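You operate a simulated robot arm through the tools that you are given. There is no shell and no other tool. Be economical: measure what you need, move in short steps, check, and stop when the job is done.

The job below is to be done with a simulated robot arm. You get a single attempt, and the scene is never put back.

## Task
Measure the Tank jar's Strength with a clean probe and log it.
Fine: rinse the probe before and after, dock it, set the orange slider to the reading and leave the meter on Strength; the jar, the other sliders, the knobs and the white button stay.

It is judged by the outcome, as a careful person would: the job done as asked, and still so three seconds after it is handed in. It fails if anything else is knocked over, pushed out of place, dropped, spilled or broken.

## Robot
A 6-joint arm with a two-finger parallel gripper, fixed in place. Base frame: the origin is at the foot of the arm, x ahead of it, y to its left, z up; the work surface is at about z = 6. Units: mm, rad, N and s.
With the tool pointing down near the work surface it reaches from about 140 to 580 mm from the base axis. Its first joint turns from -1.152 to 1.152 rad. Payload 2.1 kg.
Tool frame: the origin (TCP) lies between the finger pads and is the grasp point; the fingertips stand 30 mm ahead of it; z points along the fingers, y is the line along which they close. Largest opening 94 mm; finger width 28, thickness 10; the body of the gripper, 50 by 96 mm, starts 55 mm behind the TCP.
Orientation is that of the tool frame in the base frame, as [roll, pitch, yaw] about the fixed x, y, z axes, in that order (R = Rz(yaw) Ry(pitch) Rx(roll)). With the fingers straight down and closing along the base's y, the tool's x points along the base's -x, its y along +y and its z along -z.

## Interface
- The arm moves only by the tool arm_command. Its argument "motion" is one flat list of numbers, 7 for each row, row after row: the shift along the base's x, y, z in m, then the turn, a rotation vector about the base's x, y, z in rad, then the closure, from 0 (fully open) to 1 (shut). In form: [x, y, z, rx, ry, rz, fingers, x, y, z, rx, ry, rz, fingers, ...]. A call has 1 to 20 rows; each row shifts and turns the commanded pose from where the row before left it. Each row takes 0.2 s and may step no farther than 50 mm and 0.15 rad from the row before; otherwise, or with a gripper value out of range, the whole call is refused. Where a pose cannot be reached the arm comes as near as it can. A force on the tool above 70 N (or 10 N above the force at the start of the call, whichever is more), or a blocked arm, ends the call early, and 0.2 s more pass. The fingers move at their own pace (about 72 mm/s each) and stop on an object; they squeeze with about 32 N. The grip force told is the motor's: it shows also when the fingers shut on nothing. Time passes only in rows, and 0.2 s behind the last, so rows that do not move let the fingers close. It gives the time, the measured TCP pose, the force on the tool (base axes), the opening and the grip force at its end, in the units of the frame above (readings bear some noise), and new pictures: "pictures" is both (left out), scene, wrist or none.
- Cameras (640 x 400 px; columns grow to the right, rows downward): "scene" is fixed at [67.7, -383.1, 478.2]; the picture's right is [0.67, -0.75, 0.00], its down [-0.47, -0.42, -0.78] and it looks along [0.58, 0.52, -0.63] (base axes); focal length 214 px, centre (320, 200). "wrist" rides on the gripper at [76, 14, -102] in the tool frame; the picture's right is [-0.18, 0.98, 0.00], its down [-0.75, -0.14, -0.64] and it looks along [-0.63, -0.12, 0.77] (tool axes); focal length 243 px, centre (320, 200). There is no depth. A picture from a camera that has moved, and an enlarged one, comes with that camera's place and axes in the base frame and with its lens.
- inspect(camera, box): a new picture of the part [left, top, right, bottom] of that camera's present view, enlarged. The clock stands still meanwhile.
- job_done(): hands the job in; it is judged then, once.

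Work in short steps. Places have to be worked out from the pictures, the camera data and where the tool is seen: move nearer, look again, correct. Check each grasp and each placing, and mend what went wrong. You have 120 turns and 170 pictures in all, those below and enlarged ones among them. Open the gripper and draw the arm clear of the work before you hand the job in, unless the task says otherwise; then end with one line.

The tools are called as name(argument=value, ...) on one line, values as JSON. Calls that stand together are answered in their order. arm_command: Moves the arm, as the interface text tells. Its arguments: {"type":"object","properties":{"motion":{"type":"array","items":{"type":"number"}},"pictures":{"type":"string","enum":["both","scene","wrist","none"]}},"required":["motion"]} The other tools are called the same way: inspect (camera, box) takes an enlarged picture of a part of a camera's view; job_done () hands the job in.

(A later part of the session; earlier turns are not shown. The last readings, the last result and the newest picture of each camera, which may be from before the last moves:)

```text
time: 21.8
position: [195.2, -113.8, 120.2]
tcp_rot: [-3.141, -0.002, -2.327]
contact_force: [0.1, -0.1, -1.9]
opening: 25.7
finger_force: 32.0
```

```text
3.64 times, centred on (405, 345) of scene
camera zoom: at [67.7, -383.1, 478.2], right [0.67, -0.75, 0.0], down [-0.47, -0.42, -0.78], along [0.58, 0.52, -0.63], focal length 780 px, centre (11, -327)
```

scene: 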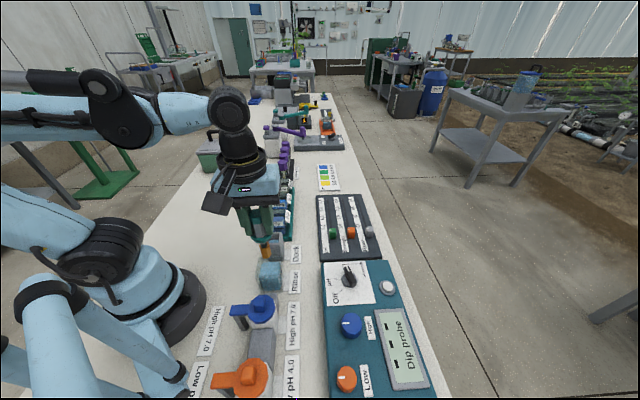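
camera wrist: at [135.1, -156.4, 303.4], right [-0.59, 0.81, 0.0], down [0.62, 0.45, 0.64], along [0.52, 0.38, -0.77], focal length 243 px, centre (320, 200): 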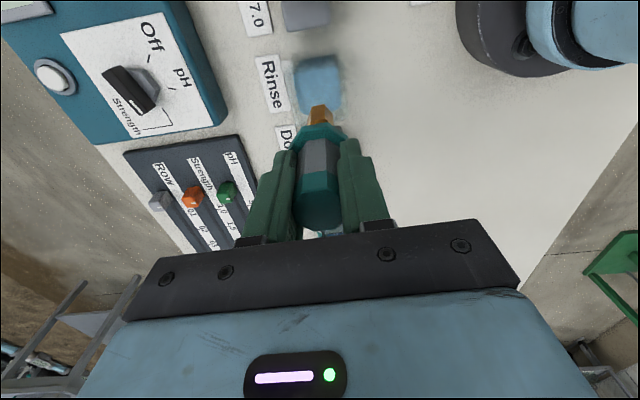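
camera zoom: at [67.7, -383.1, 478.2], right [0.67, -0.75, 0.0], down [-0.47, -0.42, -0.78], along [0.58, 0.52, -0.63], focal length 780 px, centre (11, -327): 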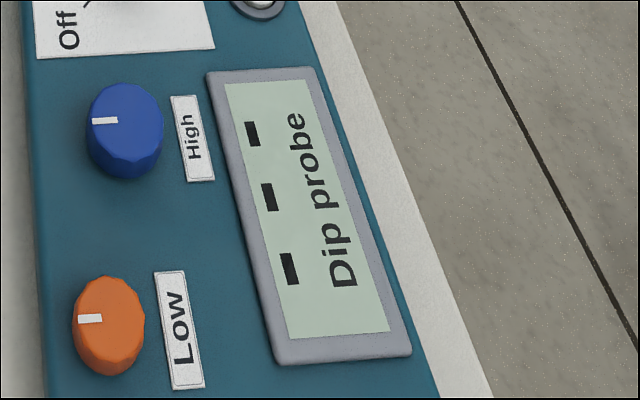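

The orange tip is fully under the rinse water. I swirl slightly, dwell, lift, and travel beside the row (not over the other jars) to a point next to the Tank jar.

arm_command(motion=[0.003, 0, 0, 0, 0, 0, 0.9, -0.003, 0.003, 0, 0, 0, 0, 0.9, -0.003, -0.003, 0, 0, 0, 0, 0.9, 0.003, 0, 0, 0, 0, 0, 0.9, 0, 0, 0, 0, 0, 0, 0.9, 0, 0, 0, 0, 0, 0, 0.9, 0, 0, 0.03, 0, 0, 0, 0.9, 0, 0, 0.03, 0, 0, 0, 0.9, 0, 0, 0.035, 0, 0, 0, 0.9, 0, 0, 0, 0, 0, 0, 0.9], pictures="none")

arm_command(motion=[-0.018, 0.017, 0, 0, 0, 0, 0.9, -0.018, 0.017, 0, 0, 0, 0, 0.9, 0.027, 0.028, 0, 0, 0, 0, 0.9, 0.027, 0.028, 0, 0, 0, 0, 0.9, 0.027, 0.028, 0, 0, 0, 0, 0.9, 0.027, 0.028, 0, 0, 0, 0, 0.9, 0.027, 0.028, 0, 0, 0, 0, 0.9, 0, 0, 0, 0, 0, 0, 0.9], pictures="both")

inspect(camera="wrist", box=[140, 0, 380, 240])

inspect(camera="scene", box=[240, 140, 320, 240])

```text
time: 24.0
position: [195.5, -114.0, 215.9]
tcp_rot: [-3.141, -0.001, -2.328]
contact_force: [0.2, -0.5, -2.2]
opening: 25.6
finger_force: 31.8
```

```text
time: 25.8
position: [295.9, 59.6, 214.4]
tcp_rot: [-3.141, 0.0, -2.329]
contact_force: [-0.2, 0.1, -1.5]
opening: 25.8
finger_force: 32.3
camera wrist: at [231.5, 14.0, 317.1], right [-0.59, 0.81, 0.0], down [0.62, 0.45, 0.64], along [0.52, 0.38, -0.77], focal length 243 px, centre (320, 200)
```

scene: 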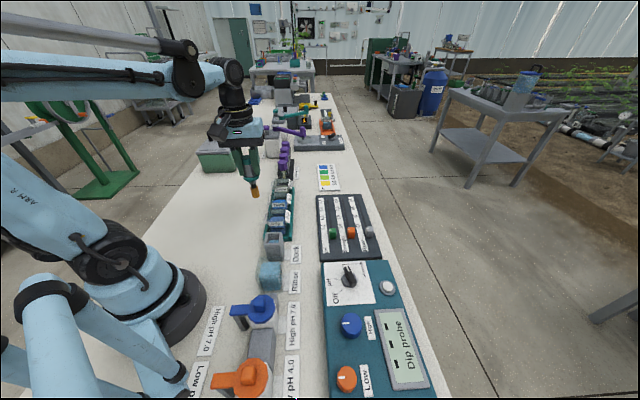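
wrist: 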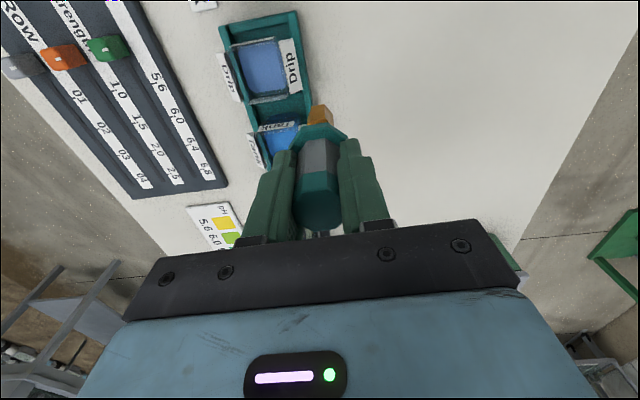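

```text
1.67 times, centred on (260, 120) of wrist
camera zoom: at [231.5, 14.0, 317.1], right [-0.59, 0.81, 0.0], down [0.62, 0.45, 0.64], along [0.52, 0.38, -0.77], focal length 404 px, centre (420, 333)
```

zoom: 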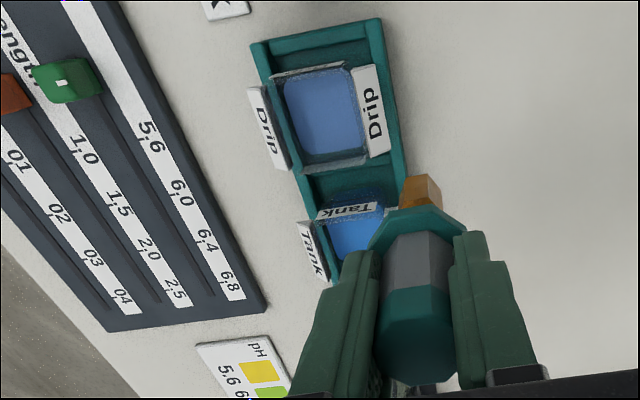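

```text
4.00 times, centred on (280, 190) of scene
camera zoom: at [67.7, -383.1, 478.2], right [0.67, -0.75, 0.0], down [-0.47, -0.42, -0.78], along [0.58, 0.52, -0.63], focal length 858 px, centre (480, 240)
```

zoom: 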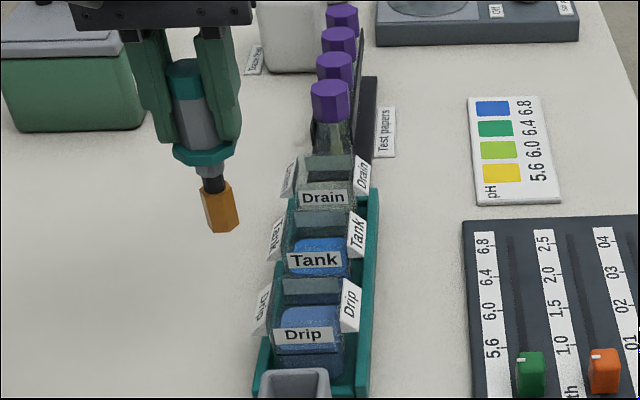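

Combining both views puts the Tank opening near (363,52). I move over it, still high, and check alignment.

arm_command(motion=[0.022, -0.0025, 0, 0, 0, 0, 0.9, 0.022, -0.0025, 0, 0, 0, 0, 0.9, 0.023, -0.0025, 0, 0, 0, 0, 0.9, 0, 0, 0, 0, 0, 0, 0.9], pictures="none")

inspect(camera="wrist", box=[240, 40, 400, 200])

inspect(camera="scene", box=[250, 150, 320, 230])

```text
time: 26.8
position: [361.2, 52.5, 215.1]
tcp_rot: [-3.141, 0.0, -2.326]
contact_force: [0.6, -0.5, -1.5]
opening: 25.4
finger_force: 32.3
```

```text
2.50 times, centred on (320, 120) of wrist
camera zoom: at [297.8, 7.3, 317.7], right [-0.59, 0.81, 0.0], down [0.62, 0.45, 0.64], along [0.52, 0.38, -0.77], focal length 606 px, centre (320, 400)
```

zoom: 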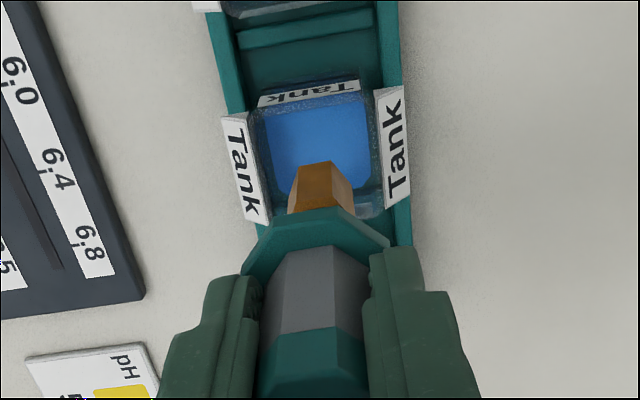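

```text
5.00 times, centred on (285, 190) of scene
camera zoom: at [67.7, -383.1, 478.2], right [0.67, -0.75, 0.0], down [-0.47, -0.42, -0.78], along [0.58, 0.52, -0.63], focal length 1072 px, centre (495, 250)
```

zoom: 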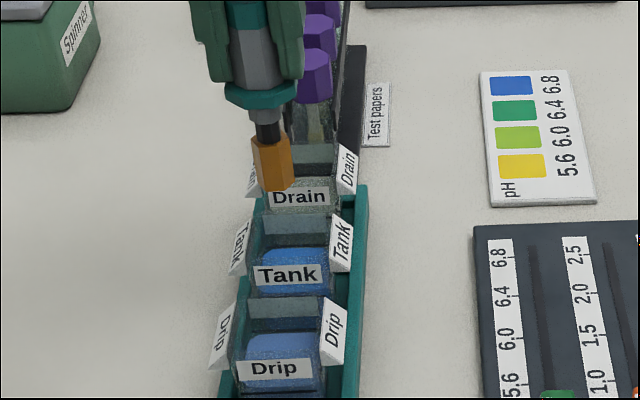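

The tip is laterally centred and about 4–5 mm short along the row. I correct it and lower to near the rim.

arm_command(motion=[0.003, 0.0035, -0.02, 0, 0, 0, 0.9, 0, 0, -0.02, 0, 0, 0, 0.9, 0, 0, 0, 0, 0, 0, 0.9], pictures="none")

inspect(camera="wrist", box=[250, 60, 390, 200])

inspect(camera="scene", box=[255, 160, 315, 220])

```text
time: 27.6
position: [364.5, 54.2, 174.1]
tcp_rot: [-3.14, 0.001, -2.327]
contact_force: [-0.2, 0.1, -1.8]
opening: 25.3
finger_force: 31.8
```

```text
2.86 times, centred on (320, 130) of wrist
camera zoom: at [300.5, 10.6, 277.4], right [-0.59, 0.81, 0.0], down [0.62, 0.45, 0.64], along [0.52, 0.38, -0.77], focal length 693 px, centre (320, 400)
```

zoom: 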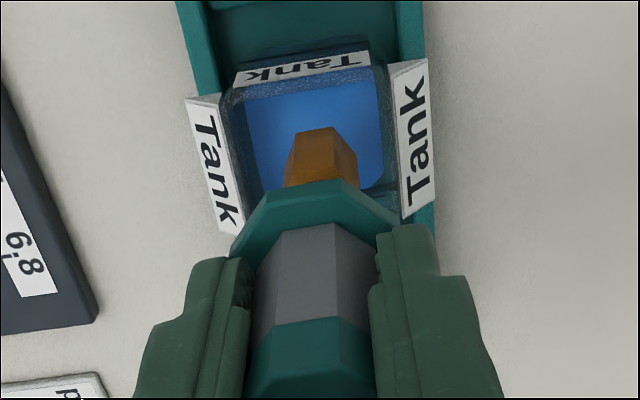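

```text
6.67 times, centred on (285, 190) of scene
camera zoom: at [67.7, -383.1, 478.2], right [0.67, -0.75, 0.0], down [-0.47, -0.42, -0.78], along [0.58, 0.52, -0.63], focal length 1430 px, centre (553, 267)
```

zoom: 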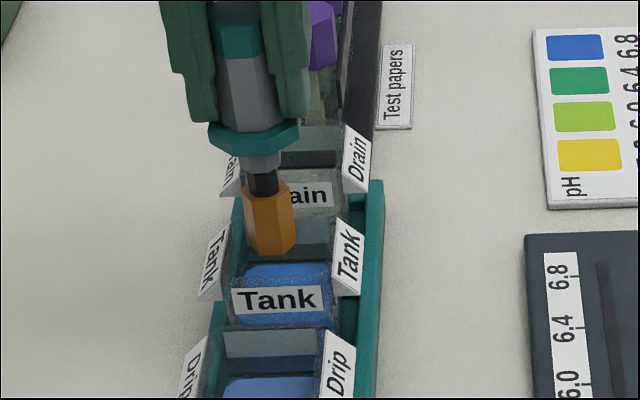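

The tip is within the opening. Lowering in two steps with a check.

arm_command(motion=[0, 0, -0.013, 0, 0, 0, 0.9, 0, 0, -0.012, 0, 0, 0, 0.9, 0, 0, 0, 0, 0, 0, 0.9], pictures="none")

inspect(camera="wrist", box=[250, 60, 390, 200])

inspect(camera="scene", box=[255, 160, 315, 220])

```text
time: 28.4
position: [365.1, 55.3, 151.0]
tcp_rot: [-3.141, 0.001, -2.327]
contact_force: [-1.1, -0.1, -1.1]
opening: 25.7
finger_force: 31.6
```

```text
2.86 times, centred on (320, 130) of wrist
camera zoom: at [301.4, 10.3, 252.7], right [-0.59, 0.81, 0.0], down [0.62, 0.45, 0.64], along [0.52, 0.38, -0.77], focal length 693 px, centre (320, 400)
```

zoom: 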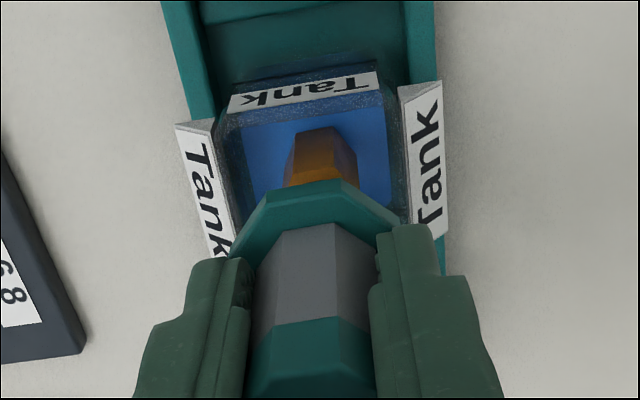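

```text
6.67 times, centred on (285, 190) of scene
camera zoom: at [67.7, -383.1, 478.2], right [0.67, -0.75, 0.0], down [-0.47, -0.42, -0.78], along [0.58, 0.52, -0.63], focal length 1430 px, centre (553, 267)
```

zoom: 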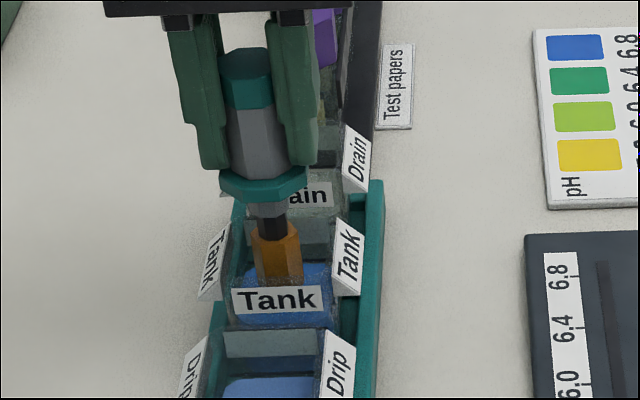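

The tip sits about 5 mm short of the jar's centre along the row. I correct by (3,3) mm and lower to the measuring depth.

arm_command(motion=[0.003, 0.003, 0, 0, 0, 0, 0.9, 0, 0, -0.013, 0, 0, 0, 0.9, 0, 0, -0.012, 0, 0, 0, 0.9, 0, 0, 0, 0, 0, 0, 0.9, 0, 0, 0, 0, 0, 0, 0.9, 0, 0, 0, 0, 0, 0, 0.9], pictures="none")

inspect(camera="scene", box=[255, 160, 315, 220])

inspect(camera="scene", box=[370, 290, 440, 400])

inspect(camera="wrist", box=[250, 60, 390, 200])

```text
time: 29.8
position: [367.3, 58.0, 125.0]
tcp_rot: [-3.139, 0.0, -2.329]
contact_force: [-0.3, 0.7, -1.6]
opening: 25.6
finger_force: 31.6
```

```text
6.67 times, centred on (285, 190) of scene
camera zoom: at [67.7, -383.1, 478.2], right [0.67, -0.75, 0.0], down [-0.47, -0.42, -0.78], along [0.58, 0.52, -0.63], focal length 1430 px, centre (553, 267)
```

zoom: 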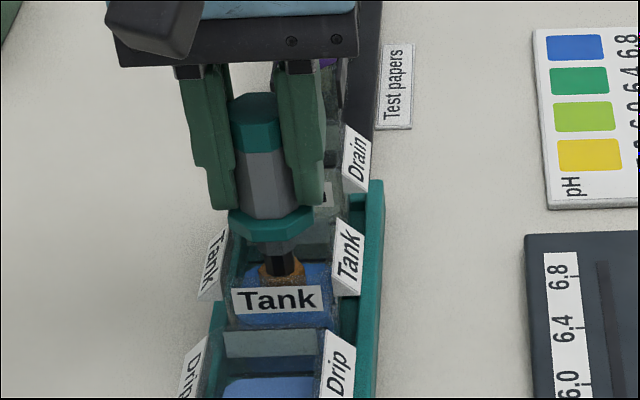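

```text
3.64 times, centred on (405, 345) of scene
camera zoom: at [67.7, -383.1, 478.2], right [0.67, -0.75, 0.0], down [-0.47, -0.42, -0.78], along [0.58, 0.52, -0.63], focal length 780 px, centre (11, -327)
```

zoom: 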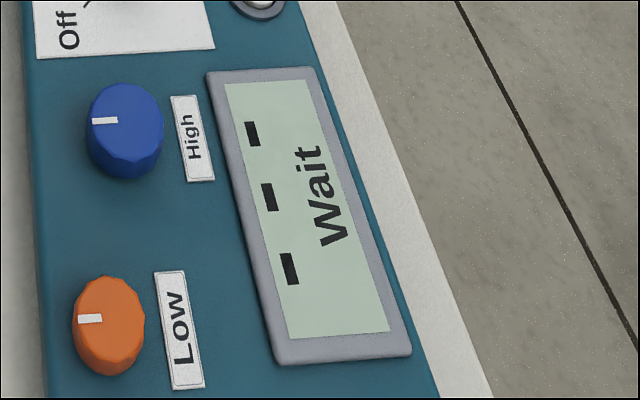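

```text
2.86 times, centred on (320, 130) of wrist
camera zoom: at [304.5, 13.5, 227.9], right [-0.59, 0.81, 0.0], down [0.62, 0.45, 0.64], along [0.52, 0.38, -0.77], focal length 693 px, centre (320, 400)
```

zoom: 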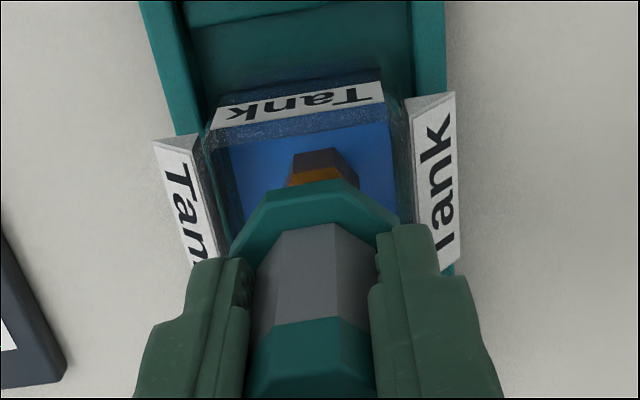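

The meter says "Wait". I go 5 mm deeper to cover the tip fully and let it settle.

arm_command(motion=[0, 0, -0.005, 0, 0, 0, 0.9, 0, 0, 0, 0, 0, 0, 0.9, 0, 0, 0, 0, 0, 0, 0.9, 0, 0, 0, 0, 0, 0, 0.9, 0, 0, 0, 0, 0, 0, 0.9, 0, 0, 0, 0, 0, 0, 0.9, 0, 0, 0, 0, 0, 0, 0.9, 0, 0, 0, 0, 0, 0, 0.9, 0, 0, 0, 0, 0, 0, 0.9, 0, 0, 0, 0, 0, 0, 0.9, 0, 0, 0, 0, 0, 0, 0.9, 0, 0, 0, 0, 0, 0, 0.9, 0, 0, 0, 0, 0, 0, 0.9, 0, 0, 0, 0, 0, 0, 0.9, 0, 0, 0, 0, 0, 0, 0.9, 0, 0, 0, 0, 0, 0, 0.9], pictures="none")

inspect(camera="scene", box=[370, 290, 440, 400])

inspect(camera="scene", box=[255, 160, 315, 220])

```text
time: 33.2
position: [369.8, 59.0, 121.0]
tcp_rot: [3.141, 0.001, -2.326]
contact_force: [0.6, 0.1, -1.7]
opening: 25.3
finger_force: 31.6
```

```text
3.64 times, centred on (405, 345) of scene
camera zoom: at [67.7, -383.1, 478.2], right [0.67, -0.75, 0.0], down [-0.47, -0.42, -0.78], along [0.58, 0.52, -0.63], focal length 780 px, centre (11, -327)
```

zoom: 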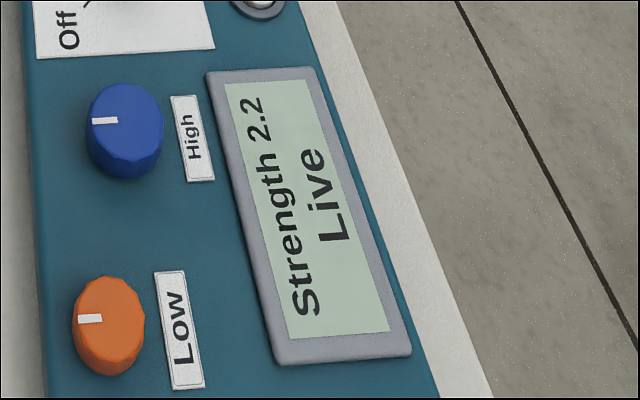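

```text
6.67 times, centred on (285, 190) of scene
camera zoom: at [67.7, -383.1, 478.2], right [0.67, -0.75, 0.0], down [-0.47, -0.42, -0.78], along [0.58, 0.52, -0.63], focal length 1430 px, centre (553, 267)
```

zoom: 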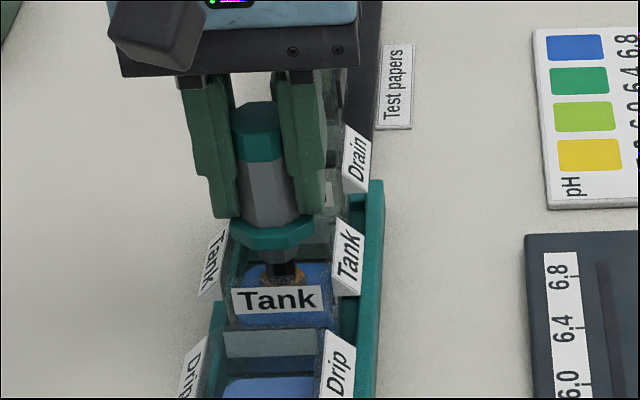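

Reading: Strength 2.2, Live. I wait a couple of seconds more to see that it is steady.

arm_command(motion=[0, 0, 0, 0, 0, 0, 0.9, 0, 0, 0, 0, 0, 0, 0.9, 0, 0, 0, 0, 0, 0, 0.9, 0, 0, 0, 0, 0, 0, 0.9, 0, 0, 0, 0, 0, 0, 0.9, 0, 0, 0, 0, 0, 0, 0.9, 0, 0, 0, 0, 0, 0, 0.9, 0, 0, 0, 0, 0, 0, 0.9, 0, 0, 0, 0, 0, 0, 0.9, 0, 0, 0, 0, 0, 0, 0.9], pictures="none")

inspect(camera="scene", box=[380, 300, 430, 390])

```text
time: 35.4
position: [368.1, 58.8, 120.8]
tcp_rot: [-3.141, 0.0, -2.328]
contact_force: [-0.3, 0.5, -0.7]
opening: 25.6
finger_force: 32.1
```

```text
4.44 times, centred on (405, 345) of scene
camera zoom: at [67.7, -383.1, 478.2], right [0.67, -0.75, 0.0], down [-0.47, -0.42, -0.78], along [0.58, 0.52, -0.63], focal length 953 px, centre (-58, -444)
```

zoom: 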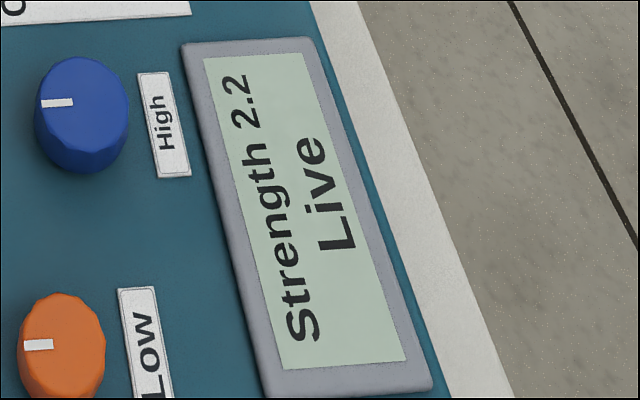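

Steady at 2.2. I lift out, go back beside the row to the rinse cup, staying high.

arm_command(motion=[0, 0, 0.02, 0, 0, 0, 0.9, 0, 0, 0.025, 0, 0, 0, 0.9, 0, 0, 0.025, 0, 0, 0, 0.9, 0, 0, 0.025, 0, 0, 0, 0.9, -0.018, 0.017, 0, 0, 0, 0, 0.9, -0.018, 0.017, 0, 0, 0, 0, 0.9, -0.0288, -0.02875, 0, 0, 0, 0, 0.9, -0.0288, -0.02875, 0, 0, 0, 0, 0.9, -0.0288, -0.02875, 0, 0, 0, 0, 0.9, -0.0288, -0.02875, 0, 0, 0, 0, 0.9, -0.0288, -0.02875, 0, 0, 0, 0, 0.9, -0.0288, -0.02875, 0, 0, 0, 0, 0.9, 0.018, -0.017, 0, 0, 0, 0, 0.9, 0.018, -0.017, 0, 0, 0, 0, 0.9, 0, 0, 0, 0, 0, 0, 0.9], pictures="none")

inspect(camera="wrist", box=[240, 30, 400, 200])

inspect(camera="scene", box=[235, 150, 325, 300])

```text
time: 38.6
position: [194.8, -115.2, 216.0]
tcp_rot: [-3.141, -0.001, -2.328]
contact_force: [-0.1, 0.0, -0.6]
opening: 25.5
finger_force: 32.2
```

```text
2.35 times, centred on (320, 115) of wrist
camera zoom: at [131.8, -159.0, 318.5], right [-0.59, 0.81, 0.0], down [0.62, 0.45, 0.64], along [0.52, 0.38, -0.77], focal length 571 px, centre (320, 400)
```

zoom: 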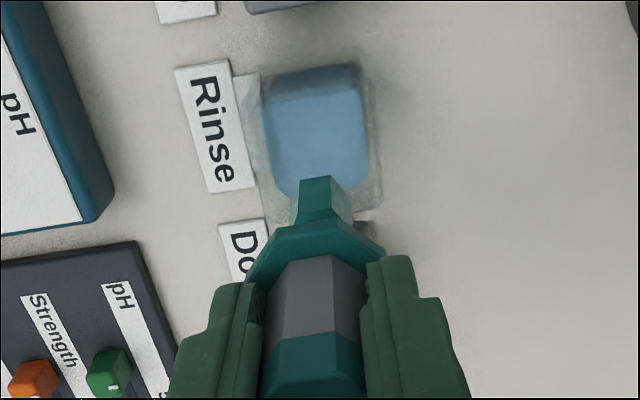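

```text
2.67 times, centred on (280, 225) of scene
camera zoom: at [67.7, -383.1, 478.2], right [0.67, -0.75, 0.0], down [-0.47, -0.42, -0.78], along [0.58, 0.52, -0.63], focal length 572 px, centre (427, 133)
```

zoom: 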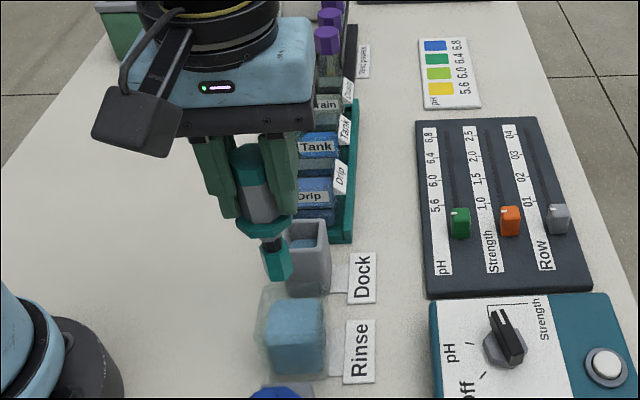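

The tip now looks teal where before it was orange, so its colour seems to show what wets it. I rinse now with a longer dwell and check whether it goes back to orange.

arm_command(motion=[0, 0.001, -0.03, 0, 0, 0, 0.9, 0, 0, -0.03, 0, 0, 0, 0.9, 0, 0, -0.02, 0, 0, 0, 0.9, 0, 0, -0.018, 0, 0, 0, 0.9, 0.003, 0, 0, 0, 0, 0, 0.9, -0.003, 0.003, 0, 0, 0, 0, 0.9, -0.003, -0.003, 0, 0, 0, 0, 0.9, 0.003, 0, 0, 0, 0, 0, 0.9, 0, 0, 0, 0, 0, 0, 0.9, 0, 0, 0, 0, 0, 0, 0.9, 0, 0, 0, 0, 0, 0, 0.9, 0, 0, 0, 0, 0, 0, 0.9, 0, 0, 0, 0, 0, 0, 0.9, 0, 0, 0.03, 0, 0, 0, 0.9, 0, 0, 0.03, 0, 0, 0, 0.9, 0, 0, 0.037, 0, 0, 0, 0.9, 0, 0, 0, 0, 0, 0, 0.9], pictures="none")

inspect(camera="scene", box=[235, 150, 325, 300])

inspect(camera="wrist", box=[240, 30, 400, 200])

```text
time: 42.2
position: [196.2, -111.5, 212.7]
tcp_rot: [3.14, -0.001, -2.327]
contact_force: [-0.2, 0.5, -1.6]
opening: 25.3
finger_force: 32.3
```

```text
2.67 times, centred on (280, 225) of scene
camera zoom: at [67.7, -383.1, 478.2], right [0.67, -0.75, 0.0], down [-0.47, -0.42, -0.78], along [0.58, 0.52, -0.63], focal length 572 px, centre (427, 133)
```

zoom: 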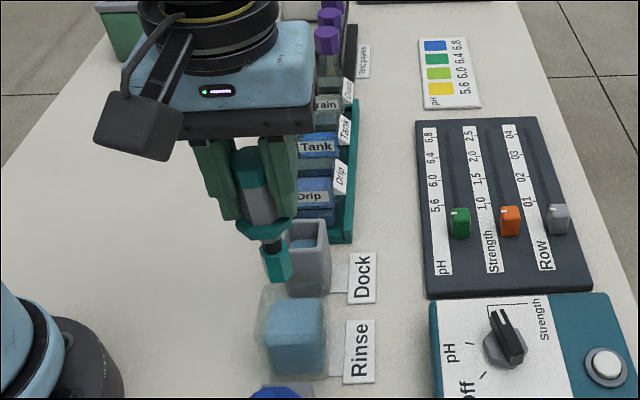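

```text
2.35 times, centred on (320, 115) of wrist
camera zoom: at [132.1, -157.6, 315.3], right [-0.59, 0.81, 0.0], down [0.62, 0.45, 0.64], along [0.52, 0.38, -0.77], focal length 571 px, centre (320, 400)
```

zoom: 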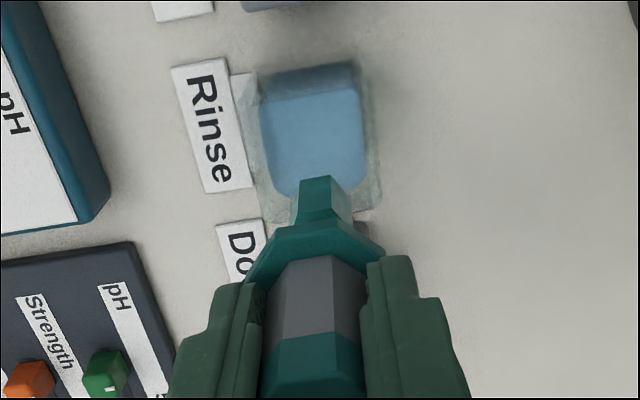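

Still teal after the rinse. To learn what the colour means, I give it a longer, agitated rinse (about 5 s) and look again.

arm_command(motion=[0, -0.002, -0.03, 0, 0, 0, 0.9, 0, 0, -0.03, 0, 0, 0, 0.9, 0, 0, -0.02, 0, 0, 0, 0.9, 0, 0, -0.016, 0, 0, 0, 0.9, 0.004, 0, 0, 0, 0, 0, 0.9, -0.004, 0.004, 0, 0, 0, 0, 0.9, -0.004, -0.004, 0, 0, 0, 0, 0.9, 0.004, 0, 0, 0, 0, 0, 0.9, 0.004, 0, 0, 0, 0, 0, 0.9, -0.004, 0.004, 0, 0, 0, 0, 0.9, -0.004, -0.004, 0, 0, 0, 0, 0.9, 0.004, 0, 0, 0, 0, 0, 0.9, 0, 0, 0, 0, 0, 0, 0.9, 0, 0, 0, 0, 0, 0, 0.9, 0, 0, 0, 0, 0, 0, 0.9, 0, 0, 0, 0, 0, 0, 0.9, 0, 0, 0, 0, 0, 0, 0.9, 0, 0, 0, 0, 0, 0, 0.9, 0, 0, 0, 0, 0, 0, 0.9, 0, 0, 0, 0, 0, 0, 0.9], pictures="none")

inspect(camera="scene", box=[235, 205, 325, 305])

arm_command(motion=[0, 0, 0, 0, 0, 0, 0.9, 0, 0, 0, 0, 0, 0, 0.9, 0, 0, 0, 0, 0, 0, 0.9, 0, 0, 0, 0, 0, 0, 0.9, 0, 0, 0.03, 0, 0, 0, 0.9, 0, 0, 0.03, 0, 0, 0, 0.9, 0, 0, 0.037, 0, 0, 0, 0.9, 0, 0, 0, 0, 0, 0, 0.9], pictures="none")

inspect(camera="scene", box=[235, 185, 325, 305])

```text
time: 46.4
position: [195.5, -115.0, 117.9]
tcp_rot: [3.141, 0.0, -2.328]
contact_force: [-0.3, -0.1, -2.1]
opening: 25.7
finger_force: 32.8
```

```text
4.00 times, centred on (280, 255) of scene
camera zoom: at [67.7, -383.1, 478.2], right [0.67, -0.75, 0.0], down [-0.47, -0.42, -0.78], along [0.58, 0.52, -0.63], focal length 858 px, centre (480, -20)
```

zoom: 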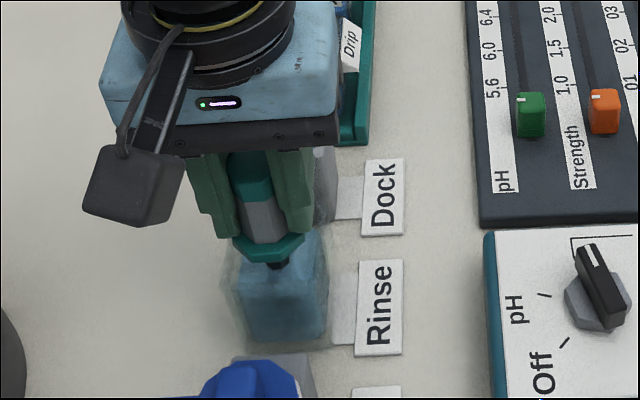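

```text
time: 48.2
position: [197.6, -115.5, 214.7]
tcp_rot: [-3.141, 0.0, -2.328]
contact_force: [0.4, -0.2, -0.7]
opening: 25.7
finger_force: 31.5
```

```text
3.33 times, centred on (280, 245) of scene
camera zoom: at [67.7, -383.1, 478.2], right [0.67, -0.75, 0.0], down [-0.47, -0.42, -0.78], along [0.58, 0.52, -0.63], focal length 715 px, centre (453, 50)
```

zoom: 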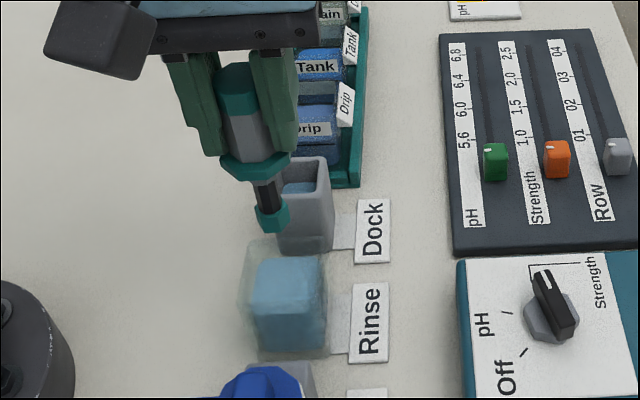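

The film is now gone: a bare, smaller tip is showing. So the orange was an old residue which my short first rinse had not removed, and the 2.2 reading was from an unclean probe. I confirm by zooming in, then measure again with the clean probe.

inspect(camera="scene", box=[255, 220, 295, 250])

inspect(camera="wrist", box=[280, 80, 360, 150])

```text
13.33 times, centred on (275, 235) of scene
camera zoom: at [67.7, -383.1, 478.2], right [0.67, -0.75, 0.0], down [-0.47, -0.42, -0.78], along [0.58, 0.52, -0.63], focal length 2860 px, centre (920, -267)
```

zoom: 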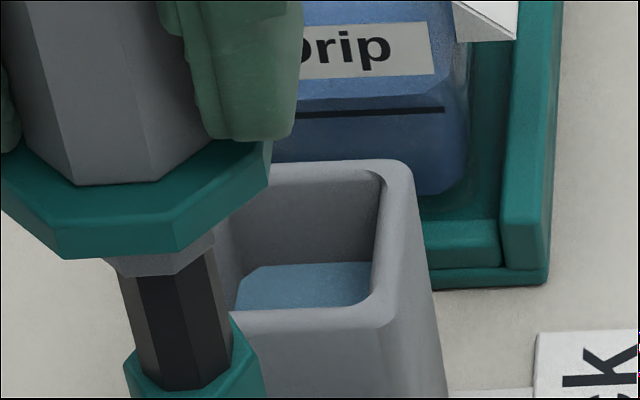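

```text
5.71 times, centred on (320, 115) of wrist
camera zoom: at [134.0, -161.2, 318.5], right [-0.59, 0.81, 0.0], down [0.62, 0.45, 0.64], along [0.52, 0.38, -0.77], focal length 1386 px, centre (320, 686)
```

zoom: 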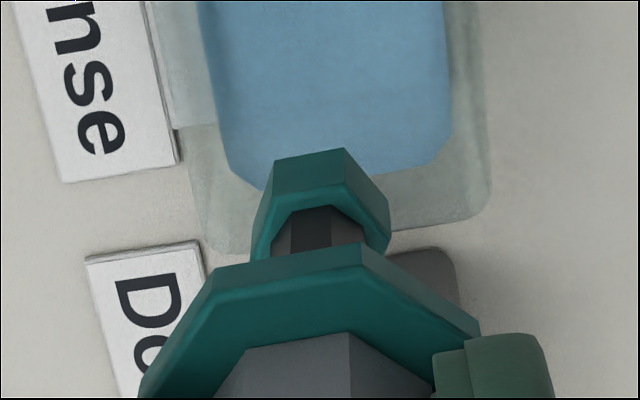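

The tip is clean. I travel beside the row to the Tank again and check above the opening.

arm_command(motion=[-0.018, 0.017, 0, 0, 0, 0, 0.9, -0.018, 0.017, 0, 0, 0, 0, 0.9, 0.0287, 0.0289, 0, 0, 0, 0, 0.9, 0.0287, 0.0289, 0, 0, 0, 0, 0.9, 0.0287, 0.0289, 0, 0, 0, 0, 0.9, 0.0287, 0.0289, 0, 0, 0, 0, 0.9, 0.0287, 0.0289, 0, 0, 0, 0, 0.9, 0.0287, 0.0289, 0, 0, 0, 0, 0.9, 0.018, -0.017, 0, 0, 0, 0, 0.9, 0.018, -0.017, 0, 0, 0, 0, 0.9, 0, 0, -0.02, 0, 0, 0, 0.9, 0, 0, -0.02, 0, 0, 0, 0.9, 0, 0, 0, 0, 0, 0, 0.9], pictures="none")

inspect(camera="wrist", box=[250, 60, 390, 200])

inspect(camera="scene", box=[255, 160, 315, 220])

```text
time: 51.0
position: [367.2, 57.5, 173.7]
tcp_rot: [3.14, 0.0, -2.329]
contact_force: [-0.9, 0.1, -1.0]
opening: 25.5
finger_force: 32.0
```

```text
2.86 times, centred on (320, 130) of wrist
camera zoom: at [304.9, 12.7, 277.0], right [-0.59, 0.81, 0.0], down [0.62, 0.45, 0.64], along [0.52, 0.38, -0.77], focal length 693 px, centre (320, 400)
```

zoom: 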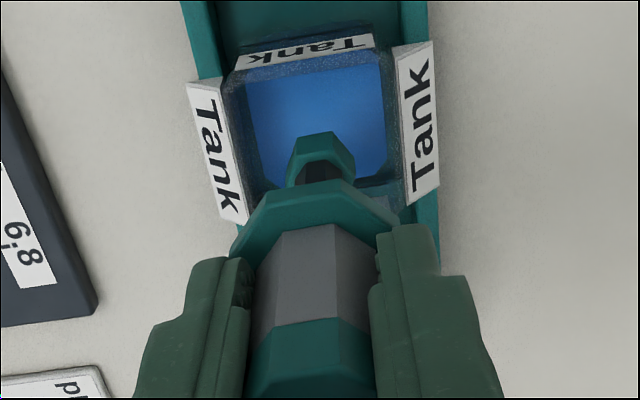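

```text
6.67 times, centred on (285, 190) of scene
camera zoom: at [67.7, -383.1, 478.2], right [0.67, -0.75, 0.0], down [-0.47, -0.42, -0.78], along [0.58, 0.52, -0.63], focal length 1430 px, centre (553, 267)
```

zoom: 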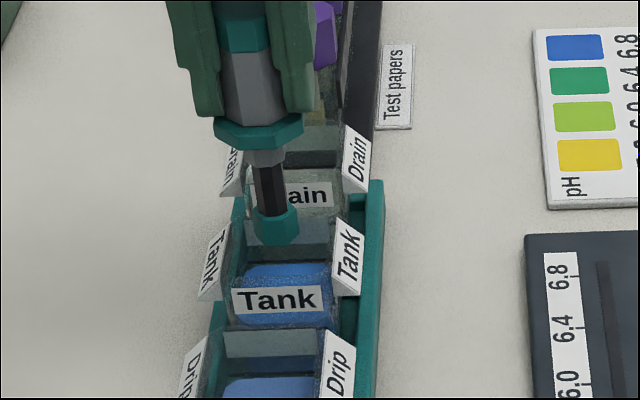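

Well centred. I lower 53 mm to the same depth as before and wait for the reading.

arm_command(motion=[0, 0, -0.02, 0, 0, 0, 0.9, 0, 0, -0.017, 0, 0, 0, 0.9, 0, 0, -0.016, 0, 0, 0, 0.9, 0, 0, 0, 0, 0, 0, 0.9, 0, 0, 0, 0, 0, 0, 0.9, 0, 0, 0, 0, 0, 0, 0.9, 0, 0, 0, 0, 0, 0, 0.9, 0, 0, 0, 0, 0, 0, 0.9, 0, 0, 0, 0, 0, 0, 0.9, 0, 0, 0, 0, 0, 0, 0.9, 0, 0, 0, 0, 0, 0, 0.9, 0, 0, 0, 0, 0, 0, 0.9, 0, 0, 0, 0, 0, 0, 0.9, 0, 0, 0, 0, 0, 0, 0.9, 0, 0, 0, 0, 0, 0, 0.9, 0, 0, 0, 0, 0, 0, 0.9, 0, 0, 0, 0, 0, 0, 0.9, 0, 0, 0, 0, 0, 0, 0.9, 0, 0, 0, 0, 0, 0, 0.9, 0, 0, 0, 0, 0, 0, 0.9], pictures="none")

inspect(camera="scene", box=[380, 300, 430, 390])

inspect(camera="scene", box=[255, 160, 315, 220])

```text
time: 55.2
position: [367.1, 58.4, 121.5]
tcp_rot: [-3.139, -0.001, -2.328]
contact_force: [0.6, -0.9, -1.4]
opening: 25.8
finger_force: 32.3
```

```text
4.44 times, centred on (405, 345) of scene
camera zoom: at [67.7, -383.1, 478.2], right [0.67, -0.75, 0.0], down [-0.47, -0.42, -0.78], along [0.58, 0.52, -0.63], focal length 953 px, centre (-58, -444)
```

zoom: 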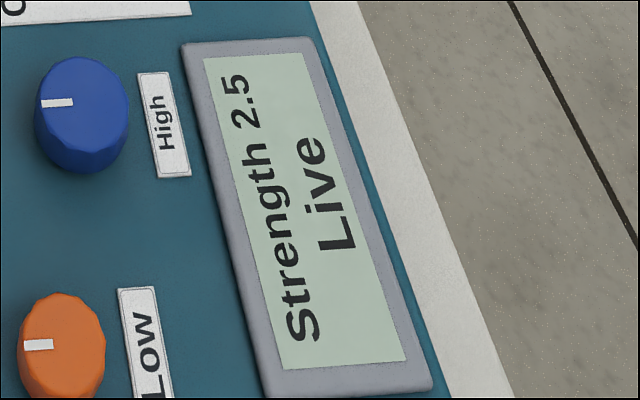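

```text
6.67 times, centred on (285, 190) of scene
camera zoom: at [67.7, -383.1, 478.2], right [0.67, -0.75, 0.0], down [-0.47, -0.42, -0.78], along [0.58, 0.52, -0.63], focal length 1430 px, centre (553, 267)
```

zoom: 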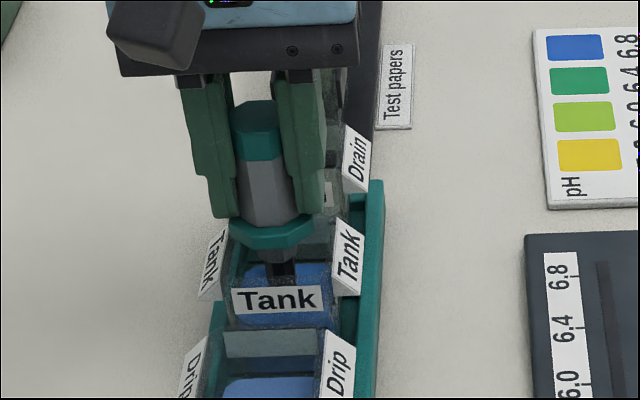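

With the clean probe the reading is 2.5. I wait 3 more seconds to confirm it is steady.

arm_command(motion=[0, 0, 0, 0, 0, 0, 0.9, 0, 0, 0, 0, 0, 0, 0.9, 0, 0, 0, 0, 0, 0, 0.9, 0, 0, 0, 0, 0, 0, 0.9, 0, 0, 0, 0, 0, 0, 0.9, 0, 0, 0, 0, 0, 0, 0.9, 0, 0, 0, 0, 0, 0, 0.9, 0, 0, 0, 0, 0, 0, 0.9, 0, 0, 0, 0, 0, 0, 0.9, 0, 0, 0, 0, 0, 0, 0.9, 0, 0, 0, 0, 0, 0, 0.9, 0, 0, 0, 0, 0, 0, 0.9, 0, 0, 0, 0, 0, 0, 0.9, 0, 0, 0, 0, 0, 0, 0.9], pictures="none")

inspect(camera="scene", box=[380, 300, 430, 390])

```text
time: 58.2
position: [368.0, 58.2, 121.4]
tcp_rot: [-3.139, -0.001, -2.33]
contact_force: [0.4, -0.1, -0.8]
opening: 25.7
finger_force: 32.2
```

```text
4.44 times, centred on (405, 345) of scene
camera zoom: at [67.7, -383.1, 478.2], right [0.67, -0.75, 0.0], down [-0.47, -0.42, -0.78], along [0.58, 0.52, -0.63], focal length 953 px, centre (-58, -444)
```

zoom: 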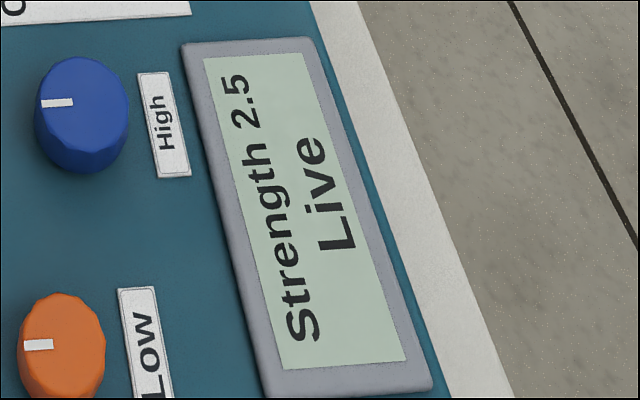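

Steady at 2.5. I lift, return to the rinse cup and rinse for more than 5 s.

arm_command(motion=[0, 0, 0.02, 0, 0, 0, 0.9, 0, 0, 0.025, 0, 0, 0, 0.9, 0, 0, 0.025, 0, 0, 0, 0.9, 0, 0, 0.025, 0, 0, 0, 0.9, -0.018, 0.017, 0, 0, 0, 0, 0.9, -0.018, 0.017, 0, 0, 0, 0, 0.9, -0.0287, -0.02875, 0, 0, 0, 0, 0.9, -0.0287, -0.02875, 0, 0, 0, 0, 0.9, -0.0287, -0.02875, 0, 0, 0, 0, 0.9, -0.0287, -0.02875, 0, 0, 0, 0, 0.9, -0.0287, -0.02875, 0, 0, 0, 0, 0.9, -0.0287, -0.02875, 0, 0, 0, 0, 0.9, 0.018, -0.017, 0, 0, 0, 0, 0.9, 0.018, -0.017, 0, 0, 0, 0, 0.9, 0, 0, 0, 0, 0, 0, 0.9], pictures="none")

inspect(camera="scene", box=[235, 185, 325, 305])

arm_command(motion=[0, 0, -0.03, 0, 0, 0, 0.9, 0, 0, -0.03, 0, 0, 0, 0.9, 0, 0, -0.02, 0, 0, 0, 0.9, 0, 0, -0.017, 0, 0, 0, 0.9, 0.004, 0, 0, 0, 0, 0, 0.9, -0.004, 0.004, 0, 0, 0, 0, 0.9, -0.004, -0.004, 0, 0, 0, 0, 0.9, 0.004, 0, 0, 0, 0, 0, 0.9, 0.004, 0, 0, 0, 0, 0, 0.9, -0.004, 0.004, 0, 0, 0, 0, 0.9, -0.004, -0.004, 0, 0, 0, 0, 0.9, 0.004, 0, 0, 0, 0, 0, 0.9, 0, 0, 0, 0, 0, 0, 0.9, 0, 0, 0, 0, 0, 0, 0.9, 0, 0, 0, 0, 0, 0, 0.9, 0, 0, 0, 0, 0, 0, 0.9, 0, 0, 0, 0, 0, 0, 0.9, 0, 0, 0, 0, 0, 0, 0.9, 0, 0, 0, 0, 0, 0, 0.9, 0, 0, 0, 0, 0, 0, 0.9], pictures="none")

arm_command(motion=[0, 0, 0, 0, 0, 0, 0.9, 0, 0, 0, 0, 0, 0, 0.9, 0, 0, 0, 0, 0, 0, 0.9, 0, 0, 0, 0, 0, 0, 0.9, 0, 0, 0, 0, 0, 0, 0.9, 0, 0, 0, 0, 0, 0, 0.9, 0, 0, 0, 0, 0, 0, 0.9, 0, 0, 0.03, 0, 0, 0, 0.9, 0, 0, 0.03, 0, 0, 0, 0.9, 0, 0, 0.037, 0, 0, 0, 0.9, 0, 0, 0, 0, 0, 0, 0.9], pictures="none")

inspect(camera="scene", box=[235, 185, 325, 305])

```text
time: 61.4
position: [196.1, -116.1, 215.9]
tcp_rot: [3.141, 0.001, -2.329]
contact_force: [0.0, -0.4, -0.4]
opening: 25.7
finger_force: 32.4
```

```text
3.33 times, centred on (280, 245) of scene
camera zoom: at [67.7, -383.1, 478.2], right [0.67, -0.75, 0.0], down [-0.47, -0.42, -0.78], along [0.58, 0.52, -0.63], focal length 715 px, centre (453, 50)
```

zoom: 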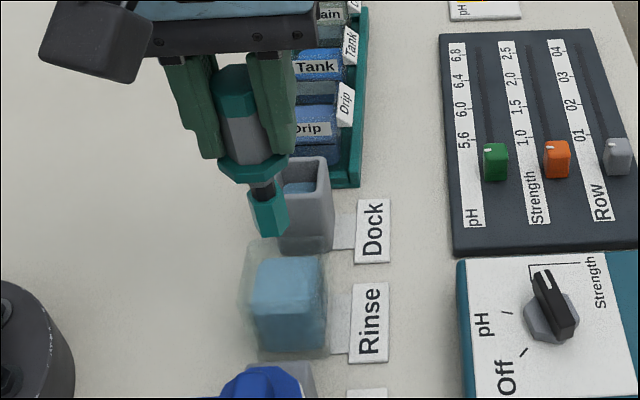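

```text
time: 65.6
position: [195.4, -114.1, 119.4]
tcp_rot: [-3.141, 0.002, -2.329]
contact_force: [-1.1, 0.2, -0.1]
opening: 25.6
finger_force: 32.2
```

```text
time: 68.0
position: [192.2, -113.8, 215.9]
tcp_rot: [3.141, 0.0, -2.328]
contact_force: [-0.2, 0.4, -2.7]
opening: 25.4
finger_force: 32.1
```

```text
3.33 times, centred on (280, 245) of scene
camera zoom: at [67.7, -383.1, 478.2], right [0.67, -0.75, 0.0], down [-0.47, -0.42, -0.78], along [0.58, 0.52, -0.63], focal length 715 px, centre (453, 50)
```

zoom: 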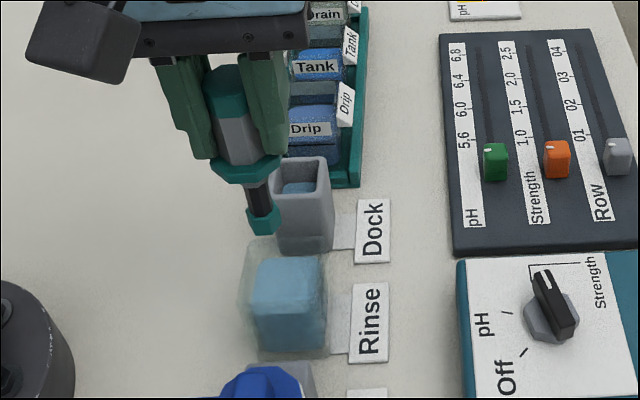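

The tip is clean again. I let the arm settle and read the pose before docking.

arm_command(motion=[0, 0, 0, 0, 0, 0, 0.9, 0, 0, 0, 0, 0, 0, 0.9], pictures="none")

arm_command(motion=[0.028, 0.0275, 0, 0, 0, 0, 0.9, 0.028, 0.0275, 0, 0, 0, 0, 0.9, 0, 0, 0, 0, 0, 0, 0.9, 0, 0, 0, 0, 0, 0, 0.9], pictures="none")

arm_command(motion=[0, 0, 0, 0, 0, 0, 0.9], pictures="none")

inspect(camera="wrist", box=[260, 50, 380, 170])

inspect(camera="scene", box=[245, 180, 315, 270])

```text
time: 68.6
position: [192.5, -113.6, 216.3]
tcp_rot: [3.14, 0.0, -2.327]
contact_force: [0.6, 0.5, -1.5]
opening: 25.6
finger_force: 31.9
```

```text
time: 69.6
position: [248.9, -57.9, 216.7]
tcp_rot: [3.141, 0.001, -2.33]
contact_force: [0.5, -0.4, -0.1]
opening: 25.6
finger_force: 32.0
```

```text
time: 70.0
position: [248.2, -58.6, 215.7]
tcp_rot: [-3.14, 0.0, -2.329]
contact_force: [-0.1, -0.2, -2.3]
opening: 25.6
finger_force: 32.1
```

```text
3.33 times, centred on (320, 110) of wrist
camera zoom: at [185.7, -103.4, 318.9], right [-0.59, 0.81, 0.0], down [0.62, 0.45, 0.64], along [0.52, 0.38, -0.77], focal length 809 px, centre (320, 500)
```

zoom: 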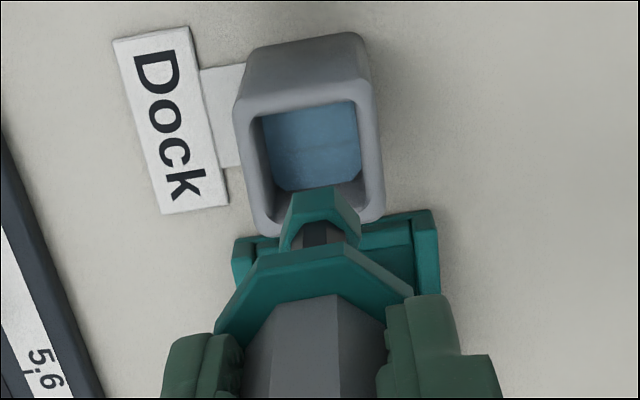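

```text
4.44 times, centred on (280, 225) of scene
camera zoom: at [67.7, -383.1, 478.2], right [0.67, -0.75, 0.0], down [-0.47, -0.42, -0.78], along [0.58, 0.52, -0.63], focal length 953 px, centre (498, 89)
```

zoom: 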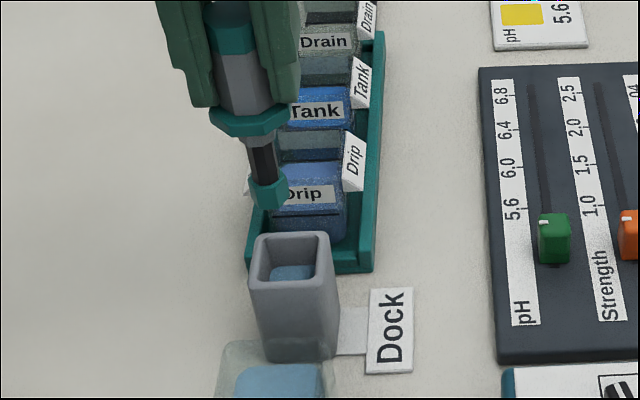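

I'm within 2 mm of the recorded dock pose; I correct and lower until the tip is just above the dock's rim.

arm_command(motion=[0.0013, -0.0009, -0.015, 0, 0, 0, 0.9, 0, 0, -0.015, 0, 0, 0, 0.9, 0, 0, 0, 0, 0, 0, 0.9], pictures="none")

inspect(camera="wrist", box=[260, 60, 380, 180])

inspect(camera="scene", box=[250, 200, 305, 270])

```text
time: 70.8
position: [252.3, -59.7, 185.8]
tcp_rot: [3.141, 0.001, -2.329]
contact_force: [0.0, 0.0, -1.8]
opening: 25.5
finger_force: 32.1
```

```text
3.33 times, centred on (320, 120) of wrist
camera zoom: at [188.5, -105.2, 288.5], right [-0.59, 0.81, 0.0], down [0.62, 0.45, 0.64], along [0.52, 0.38, -0.77], focal length 809 px, centre (320, 467)
```

zoom: 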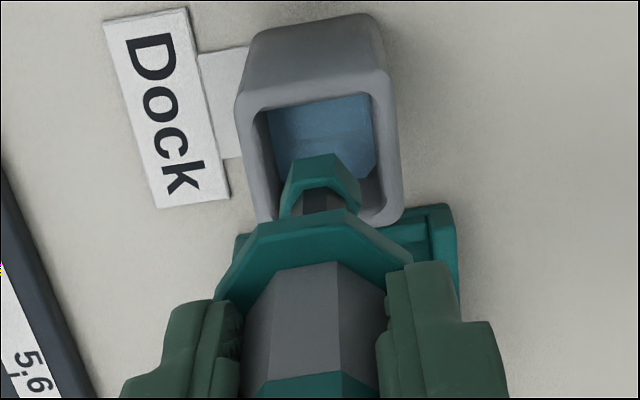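

```text
5.71 times, centred on (278, 235) of scene
camera zoom: at [67.7, -383.1, 478.2], right [0.67, -0.75, 0.0], down [-0.47, -0.42, -0.78], along [0.58, 0.52, -0.63], focal length 1226 px, centre (563, 0)
```

zoom: 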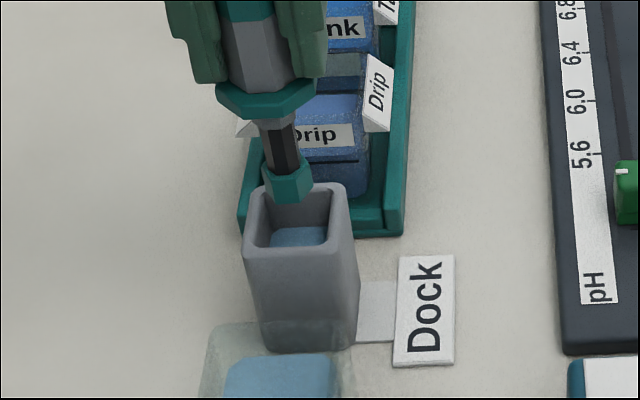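

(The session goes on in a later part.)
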